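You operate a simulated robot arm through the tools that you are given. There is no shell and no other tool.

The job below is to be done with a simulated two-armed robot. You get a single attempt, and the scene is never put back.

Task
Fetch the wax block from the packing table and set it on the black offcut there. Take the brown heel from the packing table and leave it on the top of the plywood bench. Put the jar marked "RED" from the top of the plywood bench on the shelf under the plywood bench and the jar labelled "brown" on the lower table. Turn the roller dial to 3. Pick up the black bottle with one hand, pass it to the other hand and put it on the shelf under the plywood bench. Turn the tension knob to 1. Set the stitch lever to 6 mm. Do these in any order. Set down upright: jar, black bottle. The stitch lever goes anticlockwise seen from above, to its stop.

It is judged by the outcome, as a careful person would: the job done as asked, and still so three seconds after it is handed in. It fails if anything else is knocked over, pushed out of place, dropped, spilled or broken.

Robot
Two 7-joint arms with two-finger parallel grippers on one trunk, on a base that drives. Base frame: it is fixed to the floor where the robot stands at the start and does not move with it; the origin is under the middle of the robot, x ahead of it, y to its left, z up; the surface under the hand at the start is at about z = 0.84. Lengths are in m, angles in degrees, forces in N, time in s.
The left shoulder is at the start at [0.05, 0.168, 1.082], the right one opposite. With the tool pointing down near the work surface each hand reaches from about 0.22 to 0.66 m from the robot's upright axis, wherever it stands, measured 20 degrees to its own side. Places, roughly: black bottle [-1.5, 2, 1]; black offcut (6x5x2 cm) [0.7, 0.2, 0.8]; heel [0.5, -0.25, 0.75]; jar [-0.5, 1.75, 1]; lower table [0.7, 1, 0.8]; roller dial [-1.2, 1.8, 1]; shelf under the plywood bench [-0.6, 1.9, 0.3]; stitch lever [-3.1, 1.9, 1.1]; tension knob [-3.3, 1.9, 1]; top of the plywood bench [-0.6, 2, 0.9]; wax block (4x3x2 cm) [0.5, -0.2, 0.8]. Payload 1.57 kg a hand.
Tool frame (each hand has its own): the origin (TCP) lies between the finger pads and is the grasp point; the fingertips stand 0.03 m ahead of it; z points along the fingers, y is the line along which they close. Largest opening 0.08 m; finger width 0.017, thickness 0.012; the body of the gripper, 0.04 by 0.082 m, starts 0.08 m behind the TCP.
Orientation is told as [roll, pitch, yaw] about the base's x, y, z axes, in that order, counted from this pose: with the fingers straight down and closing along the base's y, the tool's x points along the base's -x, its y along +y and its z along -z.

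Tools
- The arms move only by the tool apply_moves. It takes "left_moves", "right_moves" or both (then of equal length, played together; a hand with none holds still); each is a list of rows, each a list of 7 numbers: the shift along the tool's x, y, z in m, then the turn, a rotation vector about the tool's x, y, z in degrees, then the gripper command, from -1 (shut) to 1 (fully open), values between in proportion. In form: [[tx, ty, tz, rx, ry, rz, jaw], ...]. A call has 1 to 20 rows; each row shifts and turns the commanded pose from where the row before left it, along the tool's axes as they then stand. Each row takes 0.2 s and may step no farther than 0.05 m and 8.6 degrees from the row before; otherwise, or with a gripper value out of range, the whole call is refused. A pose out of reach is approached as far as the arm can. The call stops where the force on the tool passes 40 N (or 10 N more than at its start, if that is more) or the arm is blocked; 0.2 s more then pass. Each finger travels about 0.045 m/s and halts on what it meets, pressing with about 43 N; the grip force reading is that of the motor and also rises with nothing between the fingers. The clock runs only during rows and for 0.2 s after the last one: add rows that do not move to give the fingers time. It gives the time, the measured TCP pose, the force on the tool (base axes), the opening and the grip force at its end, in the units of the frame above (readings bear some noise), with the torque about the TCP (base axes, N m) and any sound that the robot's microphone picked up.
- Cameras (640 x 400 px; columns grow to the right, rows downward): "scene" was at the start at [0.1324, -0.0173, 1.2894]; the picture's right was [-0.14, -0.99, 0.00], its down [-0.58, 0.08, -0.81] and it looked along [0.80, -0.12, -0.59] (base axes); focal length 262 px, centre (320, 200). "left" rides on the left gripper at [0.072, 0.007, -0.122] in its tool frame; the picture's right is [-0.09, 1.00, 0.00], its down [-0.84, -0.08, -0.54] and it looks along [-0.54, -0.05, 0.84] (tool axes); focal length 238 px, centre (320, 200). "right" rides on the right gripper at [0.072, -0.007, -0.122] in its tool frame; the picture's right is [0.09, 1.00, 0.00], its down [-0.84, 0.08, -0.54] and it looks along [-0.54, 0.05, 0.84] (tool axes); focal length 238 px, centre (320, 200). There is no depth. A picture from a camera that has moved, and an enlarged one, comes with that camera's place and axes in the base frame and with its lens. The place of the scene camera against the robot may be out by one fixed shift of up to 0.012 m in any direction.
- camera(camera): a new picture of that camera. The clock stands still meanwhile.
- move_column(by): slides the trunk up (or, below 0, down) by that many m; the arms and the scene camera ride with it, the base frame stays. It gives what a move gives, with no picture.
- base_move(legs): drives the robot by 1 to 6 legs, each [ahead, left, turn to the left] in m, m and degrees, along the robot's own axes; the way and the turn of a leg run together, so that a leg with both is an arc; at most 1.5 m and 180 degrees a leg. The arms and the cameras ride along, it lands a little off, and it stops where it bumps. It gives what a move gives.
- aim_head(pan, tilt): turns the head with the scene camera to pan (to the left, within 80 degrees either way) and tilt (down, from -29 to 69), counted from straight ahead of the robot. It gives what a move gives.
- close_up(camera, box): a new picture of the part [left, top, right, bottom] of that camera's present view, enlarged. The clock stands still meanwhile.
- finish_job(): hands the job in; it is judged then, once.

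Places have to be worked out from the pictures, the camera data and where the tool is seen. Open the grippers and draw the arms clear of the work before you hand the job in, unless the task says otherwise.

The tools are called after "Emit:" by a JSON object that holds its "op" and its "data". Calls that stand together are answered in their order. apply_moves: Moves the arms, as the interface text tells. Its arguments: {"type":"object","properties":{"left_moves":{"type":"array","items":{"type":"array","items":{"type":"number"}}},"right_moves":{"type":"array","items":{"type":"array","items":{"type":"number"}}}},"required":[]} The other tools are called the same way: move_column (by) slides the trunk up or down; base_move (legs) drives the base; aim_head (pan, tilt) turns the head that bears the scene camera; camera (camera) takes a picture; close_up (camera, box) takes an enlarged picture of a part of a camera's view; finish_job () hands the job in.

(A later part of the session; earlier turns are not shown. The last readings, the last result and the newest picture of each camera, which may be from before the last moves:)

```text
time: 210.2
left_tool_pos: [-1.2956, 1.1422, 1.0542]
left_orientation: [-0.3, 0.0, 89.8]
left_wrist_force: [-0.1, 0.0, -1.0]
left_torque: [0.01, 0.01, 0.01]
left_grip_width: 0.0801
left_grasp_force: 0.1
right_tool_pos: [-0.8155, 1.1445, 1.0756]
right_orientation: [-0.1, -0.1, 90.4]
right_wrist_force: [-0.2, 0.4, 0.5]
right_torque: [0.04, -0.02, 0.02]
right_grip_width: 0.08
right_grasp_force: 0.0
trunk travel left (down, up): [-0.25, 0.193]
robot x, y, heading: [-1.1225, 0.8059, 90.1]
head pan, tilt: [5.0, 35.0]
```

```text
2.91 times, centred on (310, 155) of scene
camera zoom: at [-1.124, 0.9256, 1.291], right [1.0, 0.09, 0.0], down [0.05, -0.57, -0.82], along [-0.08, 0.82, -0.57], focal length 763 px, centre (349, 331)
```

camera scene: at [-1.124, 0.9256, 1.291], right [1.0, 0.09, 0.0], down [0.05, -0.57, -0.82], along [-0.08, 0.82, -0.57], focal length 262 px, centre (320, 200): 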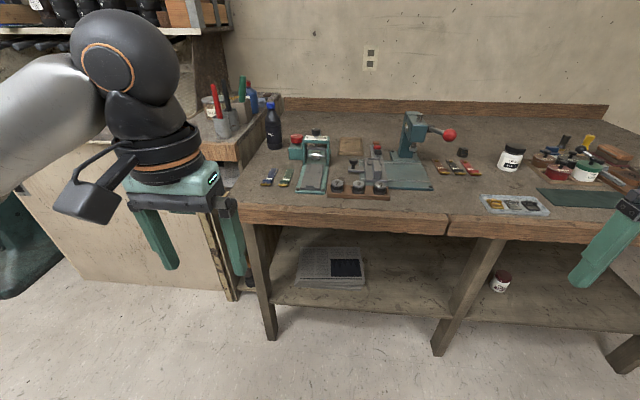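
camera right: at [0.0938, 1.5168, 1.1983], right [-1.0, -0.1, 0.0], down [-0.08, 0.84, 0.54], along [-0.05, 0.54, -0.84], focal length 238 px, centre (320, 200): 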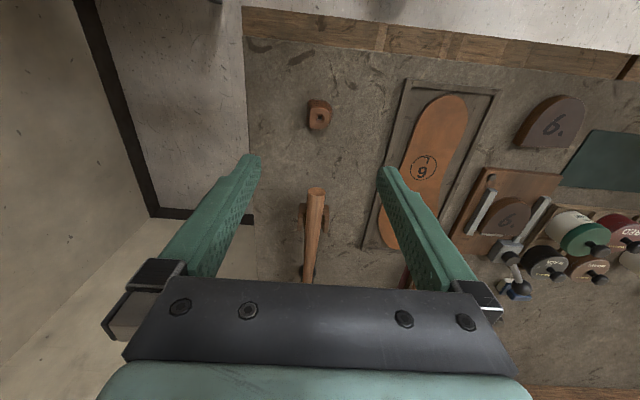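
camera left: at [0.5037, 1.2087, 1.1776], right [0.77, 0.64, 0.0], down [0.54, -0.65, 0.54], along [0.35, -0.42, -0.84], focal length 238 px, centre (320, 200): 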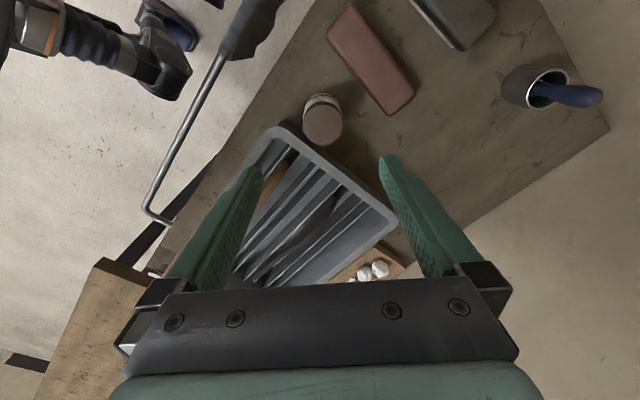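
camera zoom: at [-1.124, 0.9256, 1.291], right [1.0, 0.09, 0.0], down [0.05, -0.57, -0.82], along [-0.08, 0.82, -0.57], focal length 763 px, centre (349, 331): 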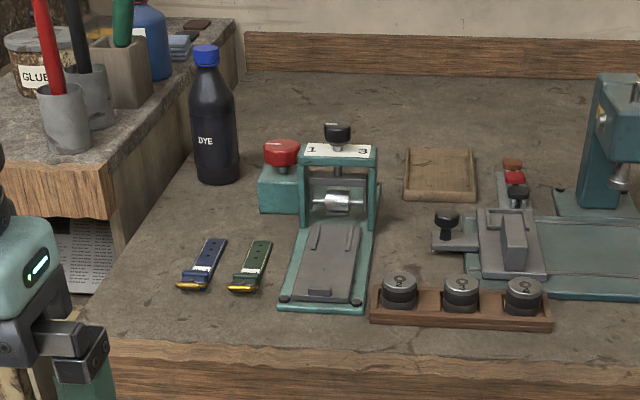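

I see the roller (teal frame, knob with scale 1–3 on top) near [-1.21, 1.78], and the black DYE bottle near [-1.39, 1.90]. I raise the right hand out of the way of the press lever and drive closer.

Emit:
{"op": "apply_moves", "data": {"right_moves": [[0, 0, -0.03, 0, 0, 0, 1], [0, 0, -0.03, 0, 0, 0, 1], [0, 0, -0.02, 0, 0, 0, 1], [0, 0, 0, 0, 0, 0, 1]], "left_moves": [[0, 0, -0.02, 0, 0, 0, 1], [0, 0, -0.02, 0, 0, 0, 1], [0, 0, 0, 0, 0, 0, 1], [0, 0, 0, 0, 0, 0, 1]]}}

Emit:
{"op": "base_move", "data": {"legs": [[0.36, 0.04, 0]]}}

Emit:
{"op": "camera", "data": {"camera": "left"}}

Emit:
{"op": "aim_head", "data": {"pan": 10, "tilt": 35}}

Emit:
{"op": "camera", "data": {"camera": "scene"}}

```text
time: 211.2
left_tool_pos: [-1.2969, 1.1418, 1.0922]
left_orientation: [-0.2, 0.0, 89.8]
left_wrist_force: [-0.6, -0.1, 0.5]
left_torque: [-0.02, -0.02, 0.02]
left_grip_width: 0.0801
left_grasp_force: 0.1
right_tool_pos: [-0.8153, 1.1432, 1.1557]
right_orientation: [0.0, 0.0, 90.3]
right_wrist_force: [0.4, -0.1, 0.2]
right_torque: [0.0, 0.0, 0.07]
right_grip_width: 0.08
right_grasp_force: 0.1
trunk travel left (down, up): [-0.25, 0.193]
robot x, y, heading: [-1.1235, 0.8026, 90.2]
head pan, tilt: [5.0, 35.0]
```

```text
time: 213.5
left_tool_pos: [-1.3377, 1.502, 1.0947]
left_orientation: [-0.2, 0.0, 89.8]
left_wrist_force: [-0.7, 0.1, 0.1]
left_torque: [-0.03, -0.03, 0.02]
left_grip_width: 0.0803
left_grasp_force: 0.1
right_tool_pos: [-0.8571, 1.5029, 1.1556]
right_orientation: [0.1, 0.0, 90.3]
right_wrist_force: [-1.1, 0.1, 1.0]
right_torque: [-0.01, 0.0, 0.0]
right_grip_width: 0.0798
right_grasp_force: 0.0
trunk travel left (down, up): [-0.25, 0.193]
robot x, y, heading: [-1.1612, 1.1649, 90.2]
head pan, tilt: [5.0, 35.0]
```

```text
taken
camera left: at [-1.3447, 1.4295, 1.2175], right [-1.0, 0.1, 0.0], down [0.08, 0.84, 0.54], along [0.05, 0.54, -0.84], focal length 238 px, centre (320, 200)
```

left: 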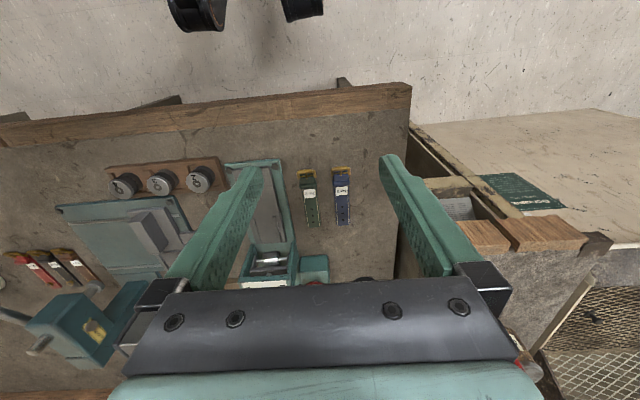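

```text
time: 214.1
left_tool_pos: [-1.337, 1.502, 1.0941]
left_orientation: [-0.1, 0.0, 89.7]
left_wrist_force: [1.1, -0.3, -0.4]
left_torque: [0.02, -0.03, 0.01]
left_grip_width: 0.0802
left_grasp_force: 0.0
right_tool_pos: [-0.8555, 1.5023, 1.1565]
right_orientation: [0.0, -0.1, 90.3]
right_wrist_force: [0.2, 0.1, 0.3]
right_torque: [0.01, -0.01, -0.01]
right_grip_width: 0.08
right_grasp_force: 0.1
trunk travel left (down, up): [-0.25, 0.193]
robot x, y, heading: [-1.1623, 1.158, 90.1]
head pan, tilt: [10.0, 35.0]
```

```text
taken
camera scene: at [-1.1726, 1.2839, 1.291], right [0.98, 0.18, 0.0], down [0.1, -0.56, -0.82], along [-0.14, 0.81, -0.57], focal length 262 px, centre (320, 200)
```

scene: 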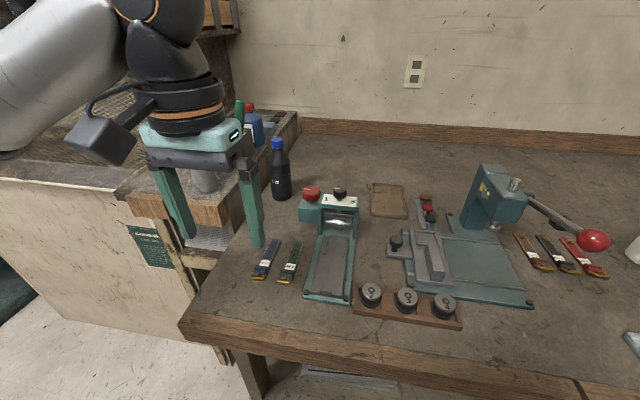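

Now I zoom in on the roller dial and the bottle.

Emit:
{"op": "close_up", "data": {"camera": "scene", "box": [290, 170, 380, 230]}}

Emit:
{"op": "close_up", "data": {"camera": "scene", "box": [230, 110, 350, 290]}}

Emit:
{"op": "close_up", "data": {"camera": "left", "box": [220, 220, 400, 300]}}

```text
6.67 times, centred on (335, 200) of scene
camera zoom: at [-1.1726, 1.2839, 1.291], right [0.98, 0.18, 0.0], down [0.1, -0.56, -0.82], along [-0.14, 0.81, -0.57], focal length 1749 px, centre (220, 200)
```

zoom: 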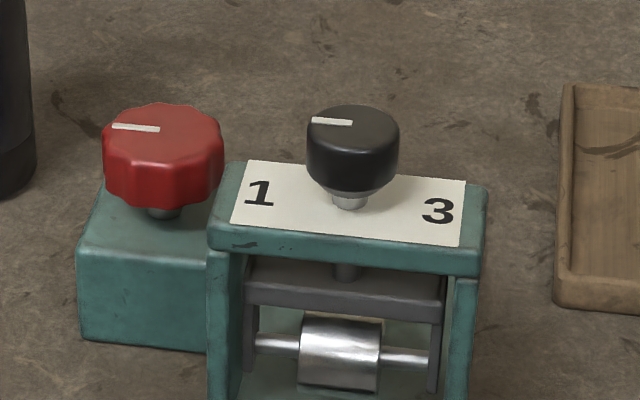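

```text
2.22 times, centred on (290, 200) of scene
camera zoom: at [-1.1726, 1.2839, 1.291], right [0.98, 0.18, 0.0], down [0.1, -0.56, -0.82], along [-0.14, 0.81, -0.57], focal length 583 px, centre (387, 200)
```

zoom: 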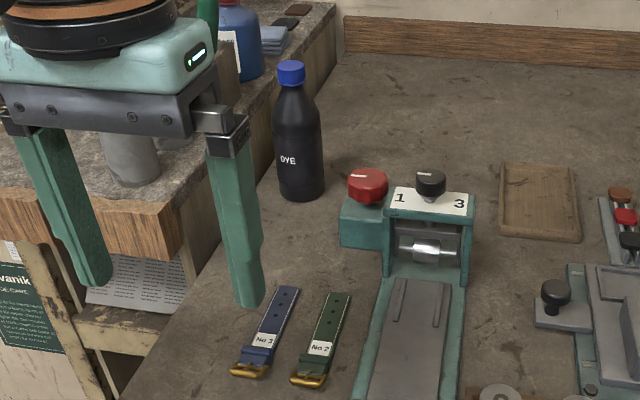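

```text
3.56 times, centred on (310, 260) of left
camera zoom: at [-1.3446, 1.4291, 1.2176], right [-1.0, 0.1, 0.0], down [0.08, 0.84, 0.54], along [0.05, 0.54, -0.84], focal length 848 px, centre (356, -13)
```

zoom: 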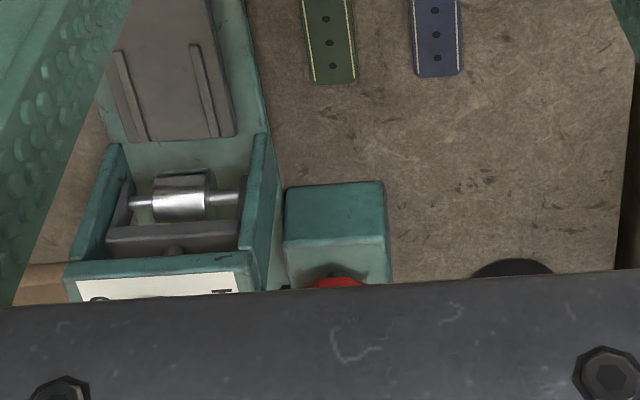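

The dial's pointer points left (at "1"); "3" is on the right. I need to see where "2" lies. I move the base slightly closer/right so the left hand reaches above the dial comfortably.

Emit:
{"op": "base_move", "data": {"legs": [[0.05, -0.1, 0]]}}

Emit:
{"op": "apply_moves", "data": {"left_moves": [[-0.04, -0.005, 0, 0, 0, 0, 1], [-0.04, -0.005, 0, 0, 0, 0, 1], [-0.04, -0.005, 0, 0, 0, 0, 1], [-0.04, -0.003, 0, 0, 0, 0, 1], [0, 0, 0, 0, 0, 0, 1]]}}

Emit:
{"op": "camera", "data": {"camera": "left"}}

```text
time: 215.7
left_tool_pos: [-1.2379, 1.5512, 1.0926]
left_orientation: [-0.3, 0.0, 89.7]
left_wrist_force: [-0.3, -0.2, 0.0]
left_torque: [0.03, -0.01, 0.0]
left_grip_width: 0.0801
left_grasp_force: 0.0
right_tool_pos: [-0.7578, 1.5527, 1.1551]
right_orientation: [0.1, 0.0, 90.3]
right_wrist_force: [-0.4, -0.7, -0.2]
right_torque: [0.0, 0.03, 0.0]
right_grip_width: 0.08
right_grasp_force: 0.0
trunk travel left (down, up): [-0.25, 0.193]
robot x, y, heading: [-1.0613, 1.2102, 90.2]
head pan, tilt: [10.0, 35.0]
```

```text
time: 216.9
left_tool_pos: [-1.2196, 1.7122, 1.0933]
left_orientation: [-0.1, -0.1, 89.8]
left_wrist_force: [-0.5, -0.6, 0.2]
left_torque: [0.03, 0.01, 0.0]
left_grip_width: 0.0798
left_grasp_force: 0.1
right_tool_pos: [-0.7583, 1.5531, 1.1553]
right_orientation: [0.1, 0.0, 90.3]
right_wrist_force: [-0.1, -0.6, -0.7]
right_torque: [0.0, 0.0, 0.0]
right_grip_width: 0.0801
right_grasp_force: 0.0
trunk travel left (down, up): [-0.25, 0.193]
robot x, y, heading: [-1.0647, 1.2104, 90.2]
head pan, tilt: [10.0, 35.0]
```

```text
taken
camera left: at [-1.2274, 1.6394, 1.2174], right [-1.0, 0.1, 0.0], down [0.08, 0.84, 0.54], along [0.06, 0.54, -0.84], focal length 238 px, centre (320, 200)
```

left: 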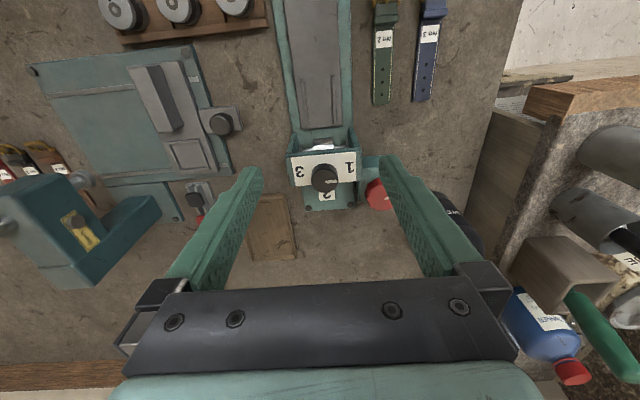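

Emit:
{"op": "close_up", "data": {"camera": "left", "box": [270, 130, 430, 230]}}

```text
4.00 times, centred on (350, 180) of left
camera zoom: at [-1.2274, 1.6394, 1.2174], right [-1.0, 0.1, 0.0], down [0.08, 0.84, 0.54], along [0.06, 0.54, -0.84], focal length 953 px, centre (200, 280)
```

zoom: 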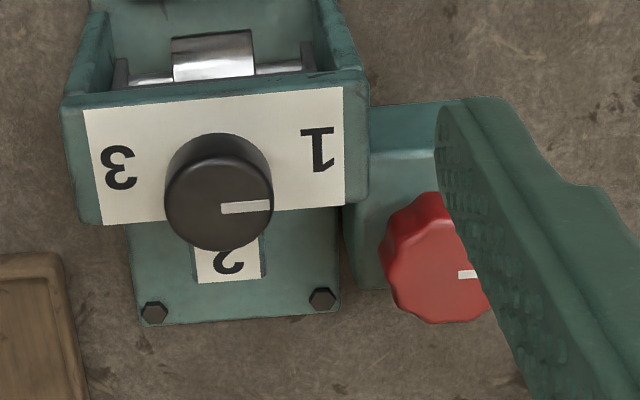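

"2" is on the far side, so the dial goes 1→2→3 clockwise seen from above, 180° in total. I centre over the knob ([-1.217, 1.763]), set the hand to +45°, and narrow the opening.

Emit:
{"op": "apply_moves", "data": {"left_moves": [[-0.025, -0.0013, 0, 0, 0, 0, 0.5], [-0.0255, -0.0013, 0, 0, 0, 0, 0.25], [0, 0, 0, 0, 0, -7.5, 0.25], [0, 0, 0, 0, 0, -7.5, 0.25], [0, 0, 0, 0, 0, -7.5, 0.25], [0, 0, 0, 0, 0, -7.5, 0.25], [0, 0, 0, 0, 0, -7.5, 0.25], [0, 0, 0, 0, 0, -7.5, 0.25], [0, 0, 0.03, 0, 0, 0, 0.25], [0, 0, 0.02, 0, 0, 0, 0.25], [0, 0, 0, 0, 0, 0, 0.25]]}}

Emit:
{"op": "camera", "data": {"camera": "left"}}

Emit:
{"op": "close_up", "data": {"camera": "scene", "box": [220, 120, 380, 240]}}

```text
time: 219.3
left_tool_pos: [-1.2175, 1.762, 1.0436]
left_orientation: [-0.1, 0.0, 134.6]
left_wrist_force: [-0.1, -0.1, -0.3]
left_torque: [-0.02, -0.01, -0.01]
left_grip_width: 0.0502
left_grasp_force: 0.2
right_tool_pos: [-0.7577, 1.551, 1.1551]
right_orientation: [0.0, -0.1, 90.3]
right_wrist_force: [-0.1, -0.2, -0.2]
right_torque: [0.01, 0.01, -0.04]
right_grip_width: 0.0801
right_grasp_force: 0.1
trunk travel left (down, up): [-0.25, 0.193]
robot x, y, heading: [-1.0635, 1.2125, 90.0]
head pan, tilt: [10.0, 35.0]
```

```text
taken
camera left: at [-1.1717, 1.705, 1.1682], right [-0.77, -0.64, 0.0], down [-0.54, 0.65, 0.54], along [-0.34, 0.42, -0.84], focal length 238 px, centre (320, 200)
```

left: 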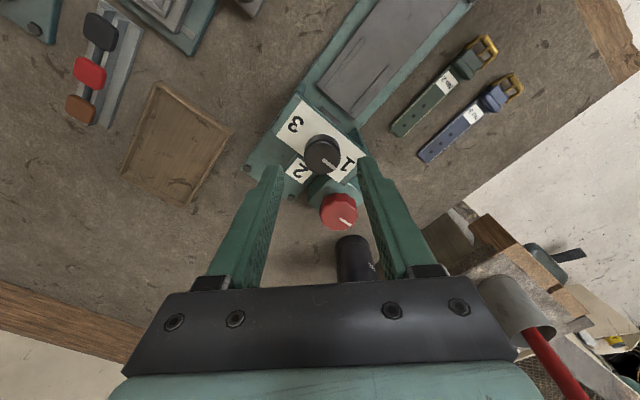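

```text
3.33 times, centred on (300, 180) of scene
camera zoom: at [-1.0741, 1.3338, 1.291], right [0.98, 0.18, 0.0], down [0.1, -0.56, -0.82], along [-0.14, 0.81, -0.57], focal length 875 px, centre (387, 267)
```

zoom: 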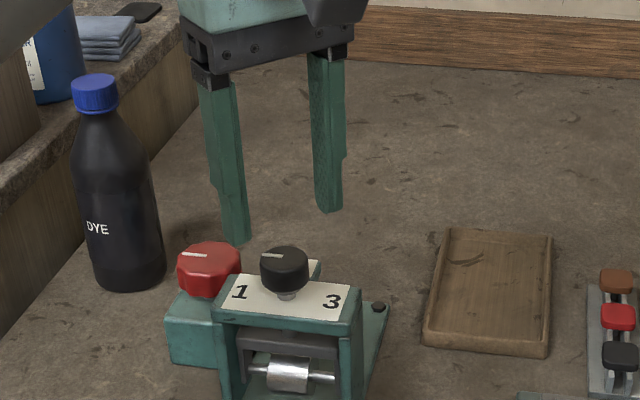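

The knob sits under the TCP within 3 mm. I descend and grip it.

Emit:
{"op": "apply_moves", "data": {"left_moves": [[0.001, 0.001, 0.02, 0, 0, 0, 0.25], [0, 0, 0.025, 0, 0, 0, 0.25], [0, 0, 0, 0, 0, 0, 0.25]]}}

Emit:
{"op": "camera", "data": {"camera": "left"}}

Emit:
{"op": "close_up", "data": {"camera": "scene", "box": [220, 120, 380, 240]}}

```text
time: 220.1
left_tool_pos: [-1.2178, 1.761, 0.9991]
left_orientation: [-0.2, 0.1, 134.7]
left_wrist_force: [0.1, -0.1, 0.0]
left_torque: [0.0, 0.02, -0.01]
left_grip_width: 0.05
left_grasp_force: 0.1
right_tool_pos: [-0.7579, 1.5518, 1.1555]
right_orientation: [0.0, -0.1, 90.3]
right_wrist_force: [-0.1, -0.1, 0.8]
right_torque: [-0.01, 0.02, -0.02]
right_grip_width: 0.08
right_grasp_force: 0.0
trunk travel left (down, up): [-0.25, 0.193]
robot x, y, heading: [-1.0652, 1.2109, 90.1]
head pan, tilt: [10.0, 35.0]
```

```text
taken
camera left: at [-1.1714, 1.7043, 1.1232], right [-0.77, -0.64, 0.0], down [-0.54, 0.65, 0.54], along [-0.34, 0.42, -0.84], focal length 238 px, centre (320, 200)
```

left: 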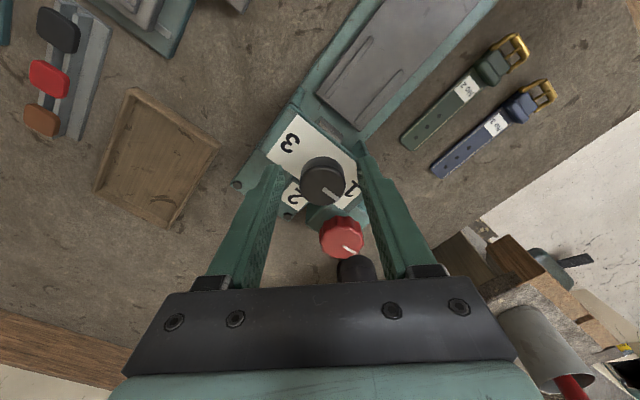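

```text
3.33 times, centred on (300, 180) of scene
camera zoom: at [-1.0741, 1.3338, 1.291], right [0.98, 0.18, 0.0], down [0.1, -0.56, -0.82], along [-0.14, 0.81, -0.57], focal length 875 px, centre (387, 267)
```

zoom: 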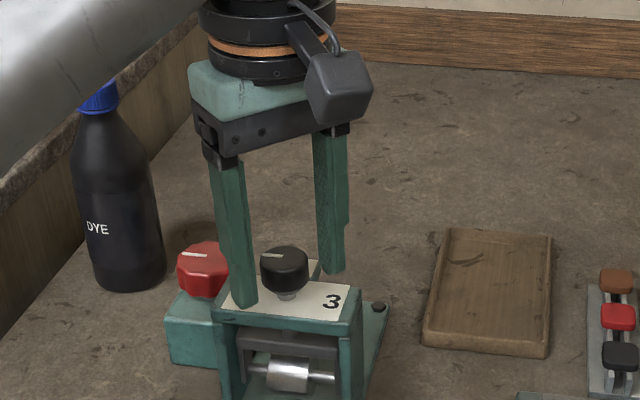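

Fingers straddle the knob. I close on it.

Emit:
{"op": "apply_moves", "data": {"left_moves": [[0, 0, 0, 0, 0, 0, -0.4], [0, 0, 0, 0, 0, 0, -0.4], [0, 0, 0, 0, 0, 0, -0.4]]}}

```text
time: 220.9
left_tool_pos: [-1.2179, 1.7596, 0.9993]
left_orientation: [0.0, 0.1, 134.9]
left_wrist_force: [-3.6, -6.1, -1.5]
left_torque: [-0.16, 0.21, 0.0]
left_grip_width: 0.0295
left_grasp_force: 27.9
right_tool_pos: [-0.7585, 1.5525, 1.1568]
right_orientation: [-0.1, 0.0, 90.3]
right_wrist_force: [0.2, -0.4, 1.3]
right_torque: [-0.01, -0.01, -0.02]
right_grip_width: 0.0801
right_grasp_force: 0.1
trunk travel left (down, up): [-0.25, 0.193]
robot x, y, heading: [-1.0653, 1.2104, 90.4]
head pan, tilt: [10.0, 35.0]
```

Gripped at 0.0295. A small side load shows ~2 mm offset along the closing axis; I ease that and then turn clockwise.

Emit:
{"op": "apply_moves", "data": {"left_moves": [[0, 0.002, 0, 0, 0, 0, -0.4], [0, 0, 0, 0, 0, 0, -0.4]]}}

```text
time: 221.5
left_tool_pos: [-1.2173, 1.759, 0.9995]
left_orientation: [-0.2, 0.0, 134.8]
left_wrist_force: [-0.2, 2.8, -1.2]
left_torque: [-0.15, -0.25, -0.03]
left_grip_width: 0.0293
left_grasp_force: 38.9
right_tool_pos: [-0.759, 1.5532, 1.1552]
right_orientation: [-0.1, 0.0, 90.3]
right_wrist_force: [-0.5, 0.2, -0.1]
right_torque: [0.01, 0.0, 0.01]
right_grip_width: 0.0799
right_grasp_force: 0.1
trunk travel left (down, up): [-0.25, 0.193]
robot x, y, heading: [-1.0618, 1.2124, 90.1]
head pan, tilt: [10.0, 35.0]
```

Balanced now. I rotate clockwise about 88° (yaw 135 → 47) in 11 steps.

Emit:
{"op": "apply_moves", "data": {"left_moves": [[0, 0, 0, 0, 0, 8, -0.4], [0, 0, 0, 0, 0, 8, -0.4], [0, 0, 0, 0, 0, 8, -0.4], [0, 0, 0, 0, 0, 8, -0.4], [0, 0, 0, 0, 0, 8, -0.4], [0, 0, 0, 0, 0, 8, -0.4], [0, 0, 0, 0, 0, 8, -0.4], [0, 0, 0, 0, 0, 8, -0.4], [0, 0, 0, 0, 0, 8, -0.4], [0, 0, 0, 0, 0, 8, -0.4], [0, 0, 0, 0, 0, 8, -0.4], [0, 0, 0, 0, 0, 0, -0.4]]}}

Emit:
{"op": "camera", "data": {"camera": "left"}}

Emit:
{"op": "close_up", "data": {"camera": "scene", "box": [240, 150, 360, 230]}}

```text
time: 224.1
left_tool_pos: [-1.2227, 1.7586, 0.9983]
left_orientation: [0.1, -0.2, 46.9]
left_wrist_force: [-21.9, 6.9, 11.2]
left_torque: [-0.4, 0.97, 0.03]
left_grip_width: 0.0293
left_grasp_force: 39.5
right_tool_pos: [-0.7598, 1.5528, 1.1576]
right_orientation: [-0.1, -0.1, 90.3]
right_wrist_force: [-0.1, 0.2, 0.0]
right_torque: [-0.01, -0.03, 0.0]
right_grip_width: 0.0801
right_grasp_force: 0.1
trunk travel left (down, up): [-0.25, 0.193]
robot x, y, heading: [-1.0651, 1.2109, 90.1]
head pan, tilt: [10.0, 35.0]
```

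```text
taken
camera left: at [-1.2763, 1.7108, 1.1228], right [-0.66, 0.75, 0.0], down [0.63, 0.56, 0.54], along [0.41, 0.36, -0.84], focal length 238 px, centre (320, 200)
```

left: 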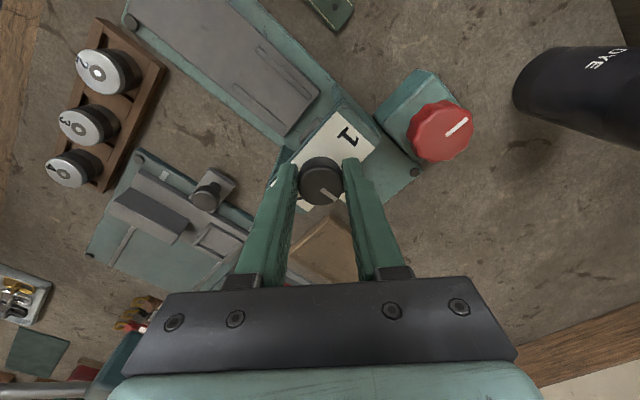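

```text
5.00 times, centred on (300, 190) of scene
camera zoom: at [-1.0763, 1.3338, 1.291], right [0.98, 0.18, 0.0], down [0.1, -0.56, -0.82], along [-0.14, 0.81, -0.57], focal length 1312 px, centre (420, 250)
```

zoom: 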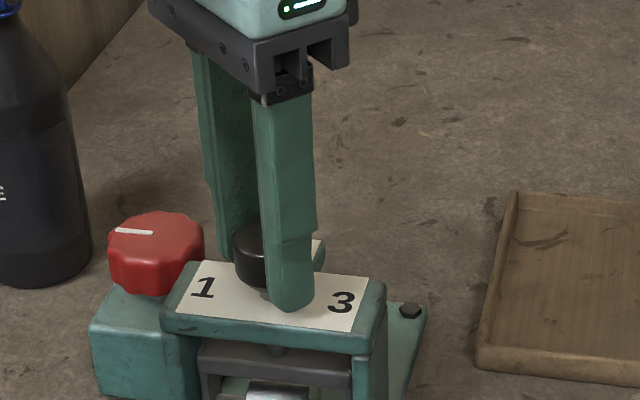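

The knob turned with the hand (pointer now toward 2); side load shows the true axis is at about [-1.2215, 1.763]. I release, recentre, rotate the open hand back, and regrip.

Emit:
{"op": "apply_moves", "data": {"left_moves": [[0, 0, 0, 0, 0, 0, 0.3], [0, 0, 0, 0, 0, 0, 0.3], [0, 0.006, 0, 0, 0, 0, 0.3], [0, 0, 0, 0, 0, -8.2, 0.3], [0, 0, 0, 0, 0, -8.2, 0.3], [0, 0, 0, 0, 0, -8.2, 0.3], [0, 0, 0, 0, 0, -8.2, 0.3], [0, 0, 0, 0, 0, -8.2, 0.3], [0, 0, 0, 0, 0, -8.2, 0.3], [0, 0, 0, 0, 0, -8.2, 0.3], [0, 0, 0, 0, 0, -8.2, 0.3], [0, 0, 0, 0, 0, -8.2, 0.3], [0, 0, 0, 0, 0, -8.2, 0.3], [0, 0, 0, 0, 0, -8.2, 0.3], [0, 0, 0, 0, 0, 0, 0.3]]}}

Emit:
{"op": "close_up", "data": {"camera": "left", "box": [240, 110, 400, 230]}}

```text
time: 227.3
left_tool_pos: [-1.2223, 1.7631, 0.9996]
left_orientation: [-0.1, 0.1, 137.0]
left_wrist_force: [-0.8, -0.7, 0.1]
left_torque: [0.01, 0.0, 0.03]
left_grip_width: 0.052
left_grasp_force: 0.1
right_tool_pos: [-0.7575, 1.5526, 1.1557]
right_orientation: [0.0, -0.1, 90.3]
right_wrist_force: [-0.3, -0.7, 0.5]
right_torque: [0.0, -0.01, 0.04]
right_grip_width: 0.0799
right_grasp_force: 0.0
trunk travel left (down, up): [-0.25, 0.193]
robot x, y, heading: [-1.0619, 1.2087, 90.3]
head pan, tilt: [10.0, 35.0]
```

```text
3.33 times, centred on (320, 170) of left
camera zoom: at [-1.1746, 1.7086, 1.1229], right [-0.75, -0.67, 0.0], down [-0.56, 0.63, 0.54], along [-0.36, 0.4, -0.84], focal length 794 px, centre (320, 300)
```

zoom: 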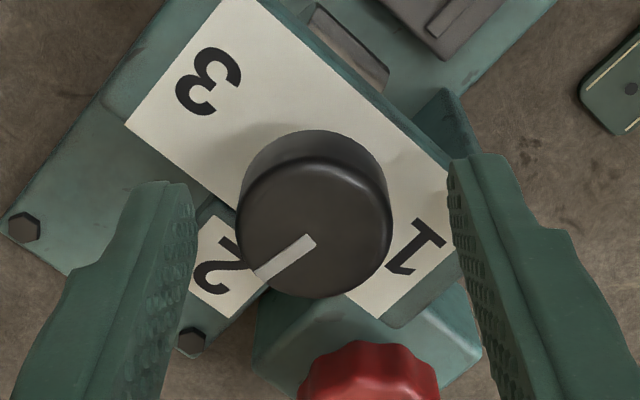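

Pointer is now at 2. I grip again and check the load.

Emit:
{"op": "apply_moves", "data": {"left_moves": [[0, 0, 0, 0, 0, 0, -0.4], [0, 0, 0, 0, 0, 0, -0.4], [0, 0, 0, 0, 0, 0, -0.4]]}}

```text
time: 228.1
left_tool_pos: [-1.2216, 1.7638, 1.0006]
left_orientation: [-0.2, 0.1, 136.9]
left_wrist_force: [2.3, 4.9, 0.5]
left_torque: [0.14, -0.16, -0.01]
left_grip_width: 0.0298
left_grasp_force: 27.6
right_tool_pos: [-0.758, 1.553, 1.1556]
right_orientation: [0.0, -0.1, 90.4]
right_wrist_force: [0.2, 0.0, 0.3]
right_torque: [0.0, 0.01, -0.01]
right_grip_width: 0.0802
right_grasp_force: 0.0
trunk travel left (down, up): [-0.25, 0.193]
robot x, y, heading: [-1.0632, 1.2118, 90.1]
head pan, tilt: [10.0, 35.0]
```

Emit:
{"op": "apply_moves", "data": {"left_moves": [[0, -0.001, 0, 0, 0, 0, -0.4], [0, 0, 0, 0, 0, 8, -0.4], [0, 0, 0, 0, 0, 8, -0.4], [0, 0, 0, 0, 0, 8, -0.4], [0, 0, 0, 0, 0, 8, -0.4], [0, 0, 0, 0, 0, 8, -0.4], [0, 0, 0, 0, 0, 8, -0.4], [0, 0, 0, 0, 0, 8, -0.4], [0, 0, 0, 0, 0, 8, -0.4], [0, 0, 0, 0, 0, 8, -0.4], [0, 0, 0, 0, 0, 8, -0.4], [0, 0, 0, 0, 0, 0, -0.4]]}}

Emit:
{"op": "close_up", "data": {"camera": "left", "box": [240, 110, 400, 230]}}

Emit:
{"op": "close_up", "data": {"camera": "scene", "box": [240, 150, 360, 230]}}

```text
time: 230.7
left_tool_pos: [-1.219, 1.7639, 1.0]
left_orientation: [-0.1, -0.1, 56.6]
left_wrist_force: [17.1, 2.1, -0.9]
left_torque: [-0.08, -0.3, 0.03]
left_grip_width: 0.0294
left_grasp_force: 38.5
right_tool_pos: [-0.7562, 1.5524, 1.155]
right_orientation: [0.1, -0.1, 90.3]
right_wrist_force: [0.0, -0.7, 0.9]
right_torque: [-0.01, 0.0, -0.01]
right_grip_width: 0.08
right_grasp_force: 0.1
trunk travel left (down, up): [-0.25, 0.193]
robot x, y, heading: [-1.0659, 1.216, 90.4]
head pan, tilt: [10.0, 35.0]
```

```text
3.33 times, centred on (320, 170) of left
camera zoom: at [-1.2644, 1.7071, 1.1226], right [-0.78, 0.62, 0.0], down [0.52, 0.66, 0.54], along [0.34, 0.42, -0.84], focal length 794 px, centre (320, 300)
```

zoom: 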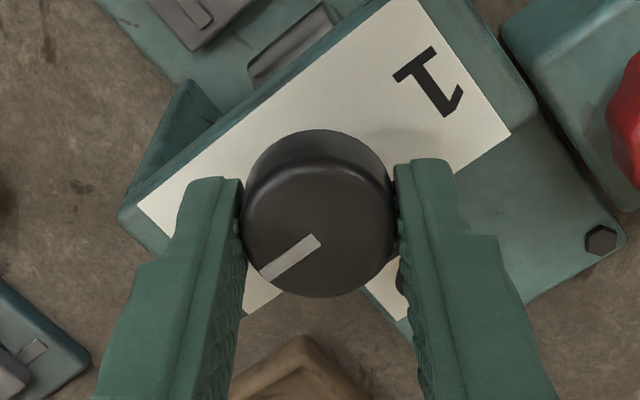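

```text
5.00 times, centred on (300, 190) of scene
camera zoom: at [-1.0722, 1.3342, 1.2909], right [0.98, 0.18, 0.0], down [0.1, -0.56, -0.82], along [-0.15, 0.81, -0.57], focal length 1312 px, centre (420, 250)
```

zoom: 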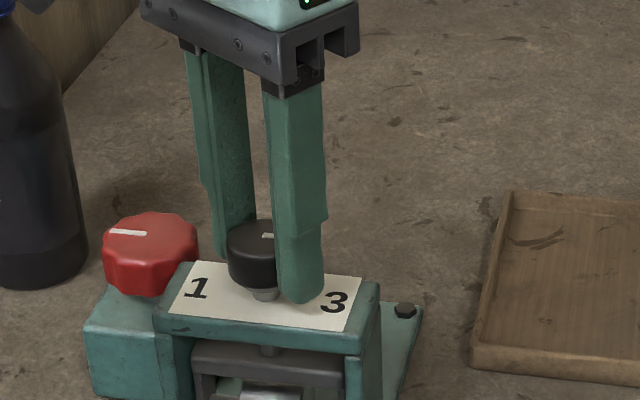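

The pointer is now about 1–6° short of pointing right at 3. I add 4° more, then release and look.

Emit:
{"op": "apply_moves", "data": {"left_moves": [[0, 0, 0, 0, 0, 4, -0.4], [0, 0, 0, 0, 0, 0, -0.4]]}}

Emit:
{"op": "apply_moves", "data": {"left_moves": [[0, 0, 0, 0, 0, 0, 0.3], [0, 0, 0, 0, 0, 0, 0.3], [0, 0, 0, 0, 0, 0, 0.3], [0, 0, -0.03, 0, 0, 0, 0.3], [0, 0, -0.04, 0, 0, 0, 0.3], [0, 0, -0.03, 0, 0, 0, 0.3], [0, 0, 0, 0, 0, 0, 0.3]]}}

Emit:
{"op": "camera", "data": {"camera": "left"}}

Emit:
{"op": "close_up", "data": {"camera": "scene", "box": [240, 150, 360, 230]}}

```text
time: 231.3
left_tool_pos: [-1.2186, 1.7643, 0.9989]
left_orientation: [-0.3, 0.0, 52.7]
left_wrist_force: [17.9, -3.2, -4.3]
left_torque: [0.21, -0.55, 0.42]
left_grip_width: 0.0294
left_grasp_force: 39.7
right_tool_pos: [-0.7561, 1.5523, 1.1553]
right_orientation: [-0.1, 0.0, 90.3]
right_wrist_force: [0.0, 0.4, 0.5]
right_torque: [-0.02, 0.04, -0.02]
right_grip_width: 0.0799
right_grasp_force: 0.1
trunk travel left (down, up): [-0.25, 0.193]
robot x, y, heading: [-1.0632, 1.2151, 90.1]
head pan, tilt: [10.0, 35.0]
```

```text
time: 232.9
left_tool_pos: [-1.2219, 1.7643, 1.0986]
left_orientation: [0.0, -0.1, 52.8]
left_wrist_force: [-0.7, 0.1, 0.5]
left_torque: [-0.03, -0.01, -0.03]
left_grip_width: 0.052
left_grasp_force: 0.2
right_tool_pos: [-0.7572, 1.5523, 1.1566]
right_orientation: [0.1, 0.0, 90.3]
right_wrist_force: [-0.6, 0.0, 1.3]
right_torque: [-0.03, -0.07, -0.01]
right_grip_width: 0.08
right_grasp_force: 0.0
trunk travel left (down, up): [-0.25, 0.193]
robot x, y, heading: [-1.0648, 1.2108, 90.2]
head pan, tilt: [10.0, 35.0]
```

```text
taken
camera left: at [-1.2713, 1.7102, 1.2225], right [-0.74, 0.67, 0.0], down [0.57, 0.62, 0.54], along [0.37, 0.4, -0.84], focal length 238 px, centre (320, 200)
```

left: 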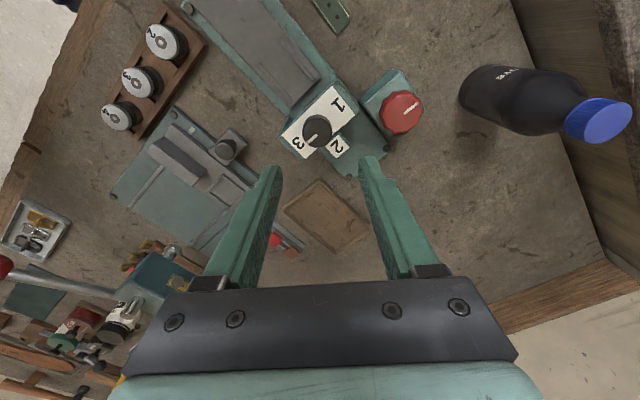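

```text
5.00 times, centred on (300, 190) of scene
camera zoom: at [-1.0742, 1.334, 1.291], right [0.98, 0.18, 0.0], down [0.1, -0.56, -0.82], along [-0.14, 0.81, -0.57], focal length 1312 px, centre (420, 250)
```

zoom: 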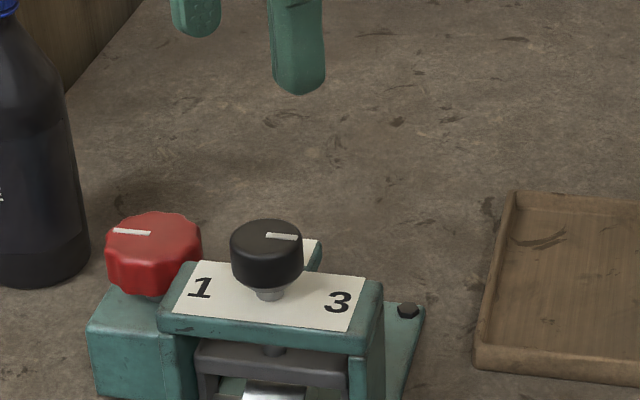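

The dial reached its stop (torque rise) and the mark points at 3. I confirm with a close-up.

Emit:
{"op": "close_up", "data": {"camera": "left", "box": [270, 80, 390, 170]}}

Emit:
{"op": "close_up", "data": {"camera": "left", "box": [440, 40, 640, 180]}}

```text
4.44 times, centred on (330, 125) of left
camera zoom: at [-1.2713, 1.7102, 1.2225], right [-0.74, 0.67, 0.0], down [0.57, 0.62, 0.54], along [0.37, 0.4, -0.84], focal length 1059 px, centre (276, 533)
```

zoom: 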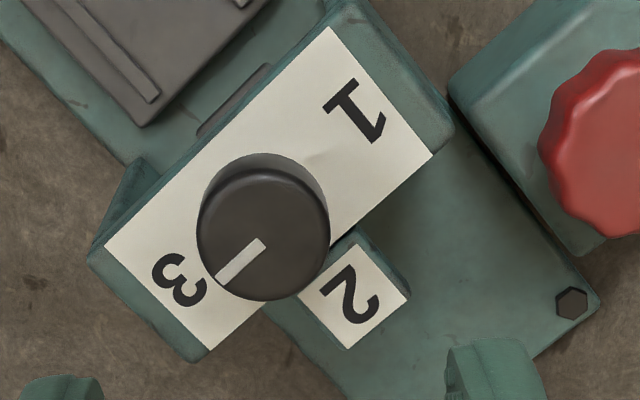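

```text
2.86 times, centred on (540, 110) of left
camera zoom: at [-1.2713, 1.7102, 1.2225], right [-0.74, 0.67, 0.0], down [0.57, 0.62, 0.54], along [0.37, 0.4, -0.84], focal length 681 px, centre (-309, 457)
```

zoom: 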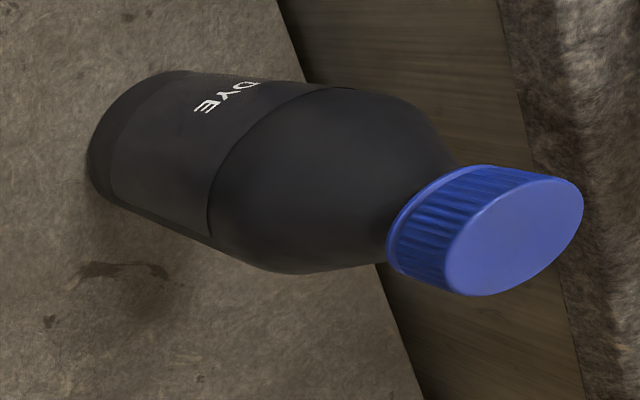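

Dial is at 3. Next the bottle, whose axis I place near [-1.398, 1.897] (about 6.5 cm wide, 17 cm tall, counter wall at x≈-1.468). I square the left hand and pull it back, then shift the base left 0.1 m.

Emit:
{"op": "apply_moves", "data": {"left_moves": [[0.03, 0, -0.02, 0, 0, -7.4, 0.3], [0.03, 0, -0.02, 0, 0, -7.4, 0.3], [0.03, 0, 0, 0, 0, -7.4, 0.6], [0.03, 0, 0, 0, 0, -7.4, 1], [0.03, 0, 0, 0, 0, -7.4, 1], [0, 0, 0, 0, 0, 0, 1]]}}

Emit:
{"op": "base_move", "data": {"legs": [[0, 0.1, 0]]}}

```text
time: 234.3
left_tool_pos: [-1.2793, 1.6278, 1.1392]
left_orientation: [-0.1, 0.1, 90.0]
left_wrist_force: [0.1, 0.1, 0.2]
left_torque: [0.01, 0.01, 0.0]
left_grip_width: 0.08
left_grasp_force: 0.0
right_tool_pos: [-0.7578, 1.5519, 1.1561]
right_orientation: [0.0, -0.1, 90.2]
right_wrist_force: [-0.3, -0.2, -0.4]
right_torque: [0.04, -0.01, 0.04]
right_grip_width: 0.0801
right_grasp_force: 0.0
trunk travel left (down, up): [-0.25, 0.193]
robot x, y, heading: [-1.0621, 1.2099, 90.0]
head pan, tilt: [10.0, 35.0]
```

```text
time: 235.8
left_tool_pos: [-1.3785, 1.6274, 1.1391]
left_orientation: [-0.2, 0.0, 89.9]
left_wrist_force: [-0.3, 0.4, -0.2]
left_torque: [0.0, -0.02, 0.0]
left_grip_width: 0.08
left_grasp_force: 0.1
right_tool_pos: [-0.8567, 1.5527, 1.1567]
right_orientation: [0.0, -0.1, 90.3]
right_wrist_force: [-0.7, 0.1, -0.6]
right_torque: [-0.01, 0.0, 0.0]
right_grip_width: 0.0804
right_grasp_force: 0.1
trunk travel left (down, up): [-0.25, 0.193]
robot x, y, heading: [-1.164, 1.2121, 90.2]
head pan, tilt: [10.0, 35.0]
```

I tilt the left hand 55° forward and bring it to a pre-grasp in front of the bottle.

Emit:
{"op": "apply_moves", "data": {"left_moves": [[0, 0, 0, 0, -7.86, 0, 1], [0, 0, 0, 0, -7.86, 0, 1], [0, 0, 0, 0, -7.86, 0, 1], [0, 0, 0, 0, -7.86, 0, 1], [0, 0, 0, 0, -7.86, 0, 1], [0, 0, 0, 0, -7.86, 0, 1], [0, 0, 0, 0, -7.86, 0, 1], [0.0152, 0.0039, 0.0406, 0, 0, 0, 1], [0.0152, 0.0039, 0.0406, 0, 0, 0, 1], [0.0152, 0.0039, 0.0406, 0, 0, 0, 1], [0, 0, 0, 0, 0, 0, 1]]}}

Emit:
{"op": "camera", "data": {"camera": "left"}}

Emit:
{"op": "camera", "data": {"camera": "scene"}}

```text
time: 238.2
left_tool_pos: [-1.3902, 1.7012, 1.0312]
left_orientation: [-0.3, -55.1, 90.1]
left_wrist_force: [-0.2, 0.3, 0.5]
left_torque: [0.0, -0.02, 0.03]
left_grip_width: 0.0802
left_grasp_force: 0.1
right_tool_pos: [-0.8554, 1.5516, 1.155]
right_orientation: [-0.1, -0.1, 90.3]
right_wrist_force: [-0.6, -0.3, -0.5]
right_torque: [0.04, 0.03, -0.03]
right_grip_width: 0.08
right_grasp_force: 0.0
trunk travel left (down, up): [-0.25, 0.193]
robot x, y, heading: [-1.1602, 1.2091, 90.0]
head pan, tilt: [10.0, 35.0]
```

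```text
taken
camera left: at [-1.3979, 1.5602, 1.044], right [-1.0, 0.06, 0.07], down [0.07, 0.03, 1.0], along [0.05, 1.0, -0.04], focal length 238 px, centre (320, 200)
```

left: 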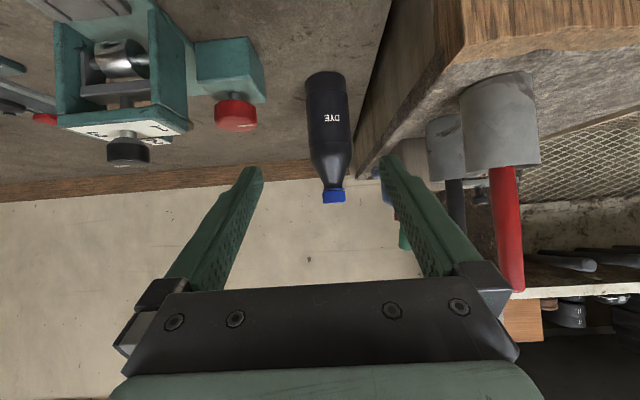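

```text
taken
camera scene: at [-1.1733, 1.3336, 1.291], right [0.98, 0.18, 0.0], down [0.1, -0.56, -0.82], along [-0.14, 0.81, -0.57], focal length 262 px, centre (320, 200)
```

scene: 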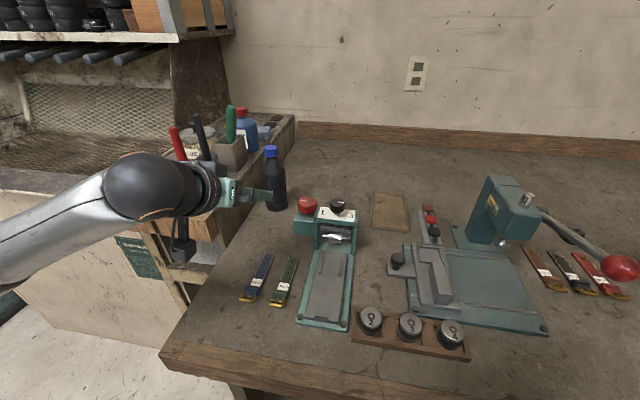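

The left forearm would pass close to the tool cups on the counter, so the right hand (coming from the right) is safer for picking. I retract and untilt the left hand.

Emit:
{"op": "apply_moves", "data": {"left_moves": [[-0.0061, 0, -0.0348, 0, 0, 0, 1], [-0.0061, 0, -0.0348, 0, 0, 0, 1], [-0.0061, 0, -0.0348, 0, 0, 0, 1], [-0.0061, 0, -0.0348, 0, 0, 0, 1], [0, 0, 0, 0, 7.86, 0, 1], [0, 0, 0, 0, 7.86, 0, 1], [0, 0, 0, 0, 7.86, 0, 1], [0, 0, 0, 0, 7.86, 0, 1], [0, 0, 0, 0, 7.86, 0, 1], [0, 0, 0, 0, 7.86, 0, 1], [0, 0, 0, 0, 7.86, 0, 1], [0.03, 0, 0, 0, 0, 0, 1], [0.03, 0, 0, 0, 0, 0, 1], [0, 0, 0, 0, 0, 0, 1]]}}

```text
time: 241.2
left_tool_pos: [-1.3907, 1.5411, 1.1311]
left_orientation: [-0.2, 0.0, 89.8]
left_wrist_force: [0.1, 0.6, 0.4]
left_torque: [-0.03, -0.01, -0.01]
left_grip_width: 0.0797
left_grasp_force: 0.1
right_tool_pos: [-0.8555, 1.5532, 1.1564]
right_orientation: [0.0, -0.1, 90.3]
right_wrist_force: [0.5, 0.0, -0.2]
right_torque: [0.01, -0.04, -0.02]
right_grip_width: 0.0801
right_grasp_force: 0.1
trunk travel left (down, up): [-0.25, 0.193]
robot x, y, heading: [-1.1639, 1.2136, 90.3]
head pan, tilt: [10.0, 35.0]
```

Emit:
{"op": "base_move", "data": {"legs": [[-0.01, 0.09, 0], [0, 0, 18]]}}

Emit:
{"op": "aim_head", "data": {"pan": 0, "tilt": 35}}

Emit:
{"op": "camera", "data": {"camera": "scene"}}

Emit:
{"op": "camera", "data": {"camera": "right"}}

```text
time: 243.7
left_tool_pos: [-1.5695, 1.4451, 1.1313]
left_orientation: [-0.2, -0.1, 107.8]
left_wrist_force: [0.6, -0.2, 0.6]
left_torque: [-0.03, -0.05, -0.01]
left_grip_width: 0.0799
left_grasp_force: 0.1
right_tool_pos: [-1.0667, 1.6189, 1.1555]
right_orientation: [0.1, -0.2, 108.1]
right_wrist_force: [0.5, 0.6, -0.6]
right_torque: [0.0, -0.01, 0.03]
right_grip_width: 0.0798
right_grasp_force: 0.1
trunk travel left (down, up): [-0.25, 0.193]
robot x, y, heading: [-1.2554, 1.1984, 107.9]
head pan, tilt: [10.0, 35.0]
```

```text
time: 244.4
left_tool_pos: [-1.5696, 1.4447, 1.1322]
left_orientation: [-0.1, 0.1, 107.9]
left_wrist_force: [0.3, 0.4, -0.1]
left_torque: [0.02, 0.01, -0.03]
left_grip_width: 0.0799
left_grasp_force: 0.1
right_tool_pos: [-1.0668, 1.62, 1.1565]
right_orientation: [0.0, -0.1, 108.3]
right_wrist_force: [0.0, 0.1, -0.3]
right_torque: [-0.03, 0.0, 0.0]
right_grip_width: 0.0801
right_grasp_force: 0.1
trunk travel left (down, up): [-0.25, 0.193]
robot x, y, heading: [-1.2525, 1.2005, 107.9]
head pan, tilt: [0.0, 35.0]
```

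```text
taken
camera scene: at [-1.2873, 1.3185, 1.291], right [0.95, 0.31, 0.0], down [0.18, -0.55, -0.82], along [-0.25, 0.78, -0.57], focal length 262 px, centre (320, 200)
```

scene: 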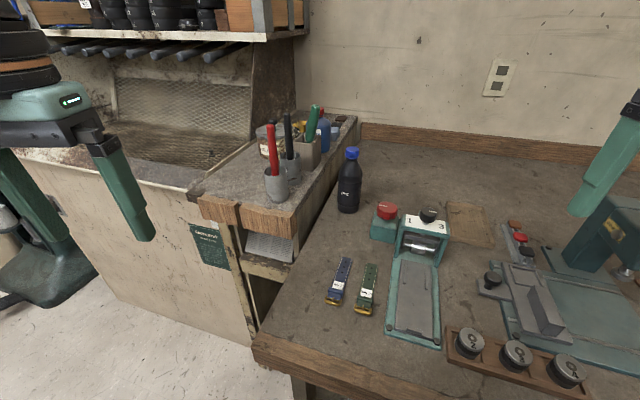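

```text
taken
camera right: at [-1.0368, 1.553, 1.2777], right [-0.92, -0.4, 0.0], down [-0.34, 0.77, 0.54], along [-0.22, 0.5, -0.84], focal length 238 px, centre (320, 200)
```

right: 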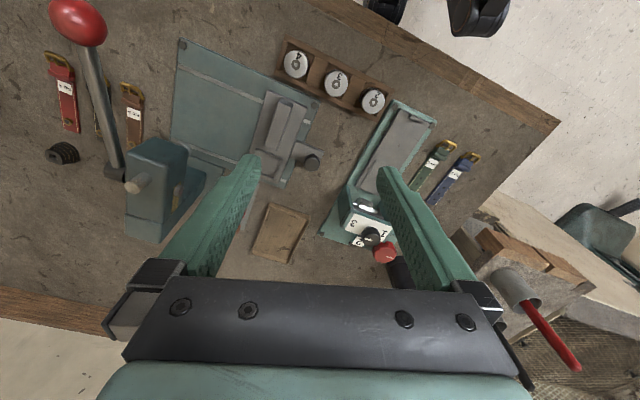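

I bring the right hand over with a 45° forward tilt, pointing forward-left, to a pre-grasp about 12 cm in front of the bottle.

Emit:
{"op": "apply_moves", "data": {"right_moves": [[0, 0, 0, 0, 0, -6.7, 1], [0, 0, 0, 0, -7.5, 0, 1], [0, 0, 0, 0, -7.5, 0, 1], [0, 0, 0, 0, -7.5, 0, 1], [0, 0, 0, 0, -7.5, 0, 1], [0, 0, 0, 0, -7.5, 0, 1], [0, 0, 0, 0, -7.5, 0, 1], [-0.0149, 0.0259, 0.0323, 0, 0, 0, 1], [-0.0149, 0.0259, 0.0323, 0, 0, 0, 1], [-0.0149, 0.0259, 0.0323, 0, 0, 0, 1], [-0.0149, 0.0259, 0.0323, 0, 0, 0, 1], [-0.0149, 0.0259, 0.0323, 0, 0, 0, 1], [-0.0149, 0.0259, 0.0323, 0, 0, 0, 1], [-0.0149, 0.0259, 0.0323, 0, 0, 0, 1], [0, 0, 0, 0, 0, 0, 1]]}}

Emit:
{"op": "camera", "data": {"camera": "right"}}

Emit:
{"op": "camera", "data": {"camera": "scene"}}

```text
time: 247.6
left_tool_pos: [-1.5709, 1.4449, 1.1314]
left_orientation: [-0.2, 0.0, 107.7]
left_wrist_force: [-1.4, 0.5, -0.4]
left_torque: [-0.01, -0.02, -0.01]
left_grip_width: 0.08
left_grasp_force: 0.2
right_tool_pos: [-1.328, 1.7564, 1.0705]
right_orientation: [0.0, -45.1, 114.9]
right_wrist_force: [0.0, 0.7, -0.2]
right_torque: [-0.02, -0.01, -0.01]
right_grip_width: 0.0801
right_grasp_force: 0.0
trunk travel left (down, up): [-0.25, 0.193]
robot x, y, heading: [-1.2561, 1.2023, 108.0]
head pan, tilt: [0.0, 35.0]
```

```text
taken
camera right: at [-1.2643, 1.6336, 1.1054], right [-0.88, -0.48, -0.07], down [-0.16, 0.15, 0.98], along [-0.46, 0.86, -0.21], focal length 238 px, centre (320, 200)
```

right: 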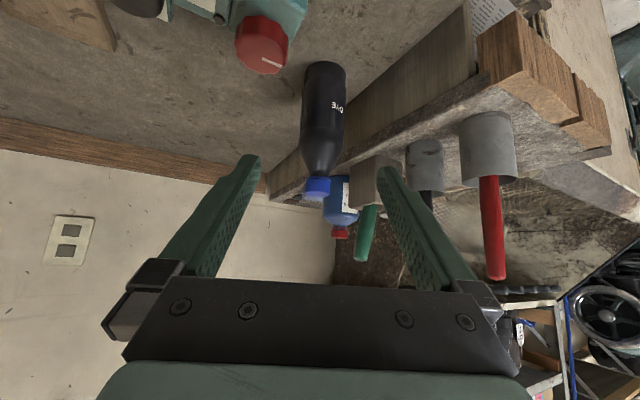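

```text
taken
camera scene: at [-1.2872, 1.3185, 1.291], right [0.95, 0.31, 0.0], down [0.18, -0.55, -0.82], along [-0.25, 0.78, -0.57], focal length 262 px, centre (320, 200)
```

scene: 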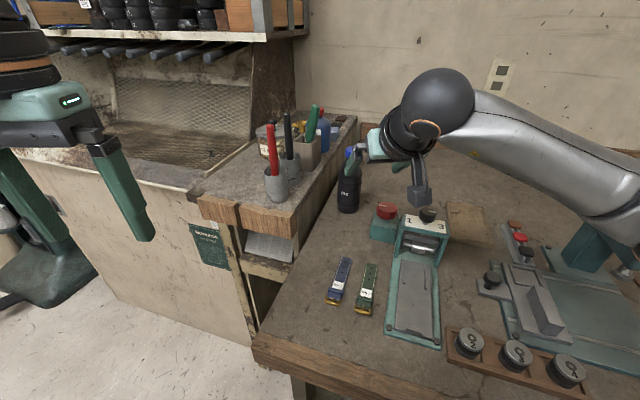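

Bottle axis refined to [-1.400, 1.903]. I descend to the pre-grasp at z≈0.955, clear of the roller and red knob.

Emit:
{"op": "apply_moves", "data": {"right_moves": [[0.0171, 0.0012, 0.0374, 0, 0, 0, 1], [0.0171, 0.0012, 0.0374, 0, 0, 0, 1], [0.0171, 0.0012, 0.0374, 0, 0, 0, 1], [0, 0, 0, 0, 0, 0, 1]]}}

Emit:
{"op": "camera", "data": {"camera": "right"}}

Emit:
{"op": "close_up", "data": {"camera": "scene", "box": [300, 120, 480, 260]}}

```text
time: 248.6
left_tool_pos: [-1.5693, 1.4413, 1.1342]
left_orientation: [-0.1, -0.3, 107.8]
left_wrist_force: [-0.8, 0.1, 0.5]
left_torque: [-0.02, 0.02, 0.04]
left_grip_width: 0.08
left_grasp_force: 0.1
right_tool_pos: [-1.3506, 1.7935, 0.966]
right_orientation: [-0.1, -46.5, 115.0]
right_wrist_force: [5.4, -4.7, 35.7]
right_torque: [1.2, -1.54, -0.41]
right_grip_width: 0.0801
right_grasp_force: 0.1
trunk travel left (down, up): [-0.25, 0.193]
robot x, y, heading: [-1.2554, 1.201, 108.2]
head pan, tilt: [0.0, 35.0]
```

```text
taken
camera right: at [-1.285, 1.6702, 0.9984], right [-0.88, -0.48, -0.07], down [-0.15, 0.13, 0.98], along [-0.46, 0.87, -0.19], focal length 238 px, centre (320, 200)
```

right: 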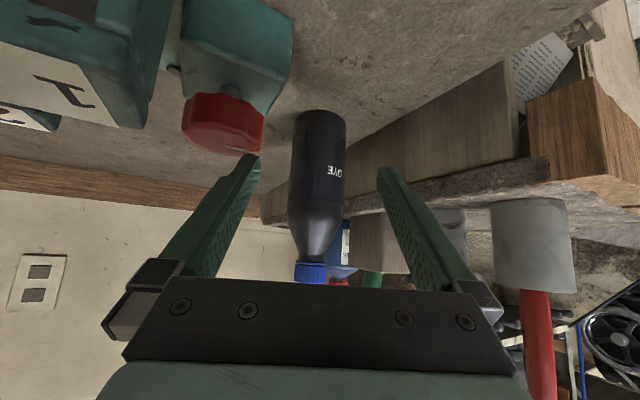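

```text
2.86 times, centred on (390, 190) of scene
camera zoom: at [-1.2863, 1.3141, 1.2921], right [0.95, 0.31, 0.0], down [0.18, -0.54, -0.82], along [-0.25, 0.78, -0.57], focal length 750 px, centre (120, 229)
```

zoom: 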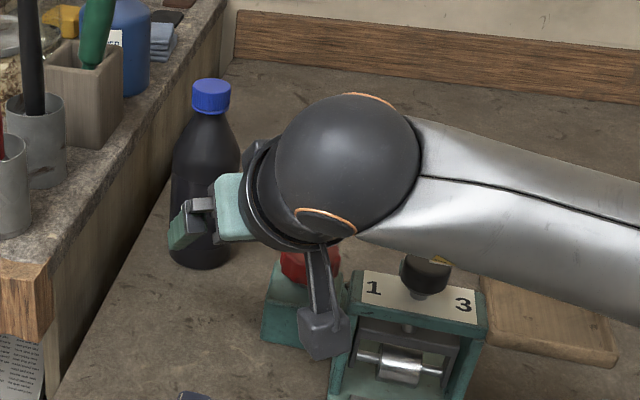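

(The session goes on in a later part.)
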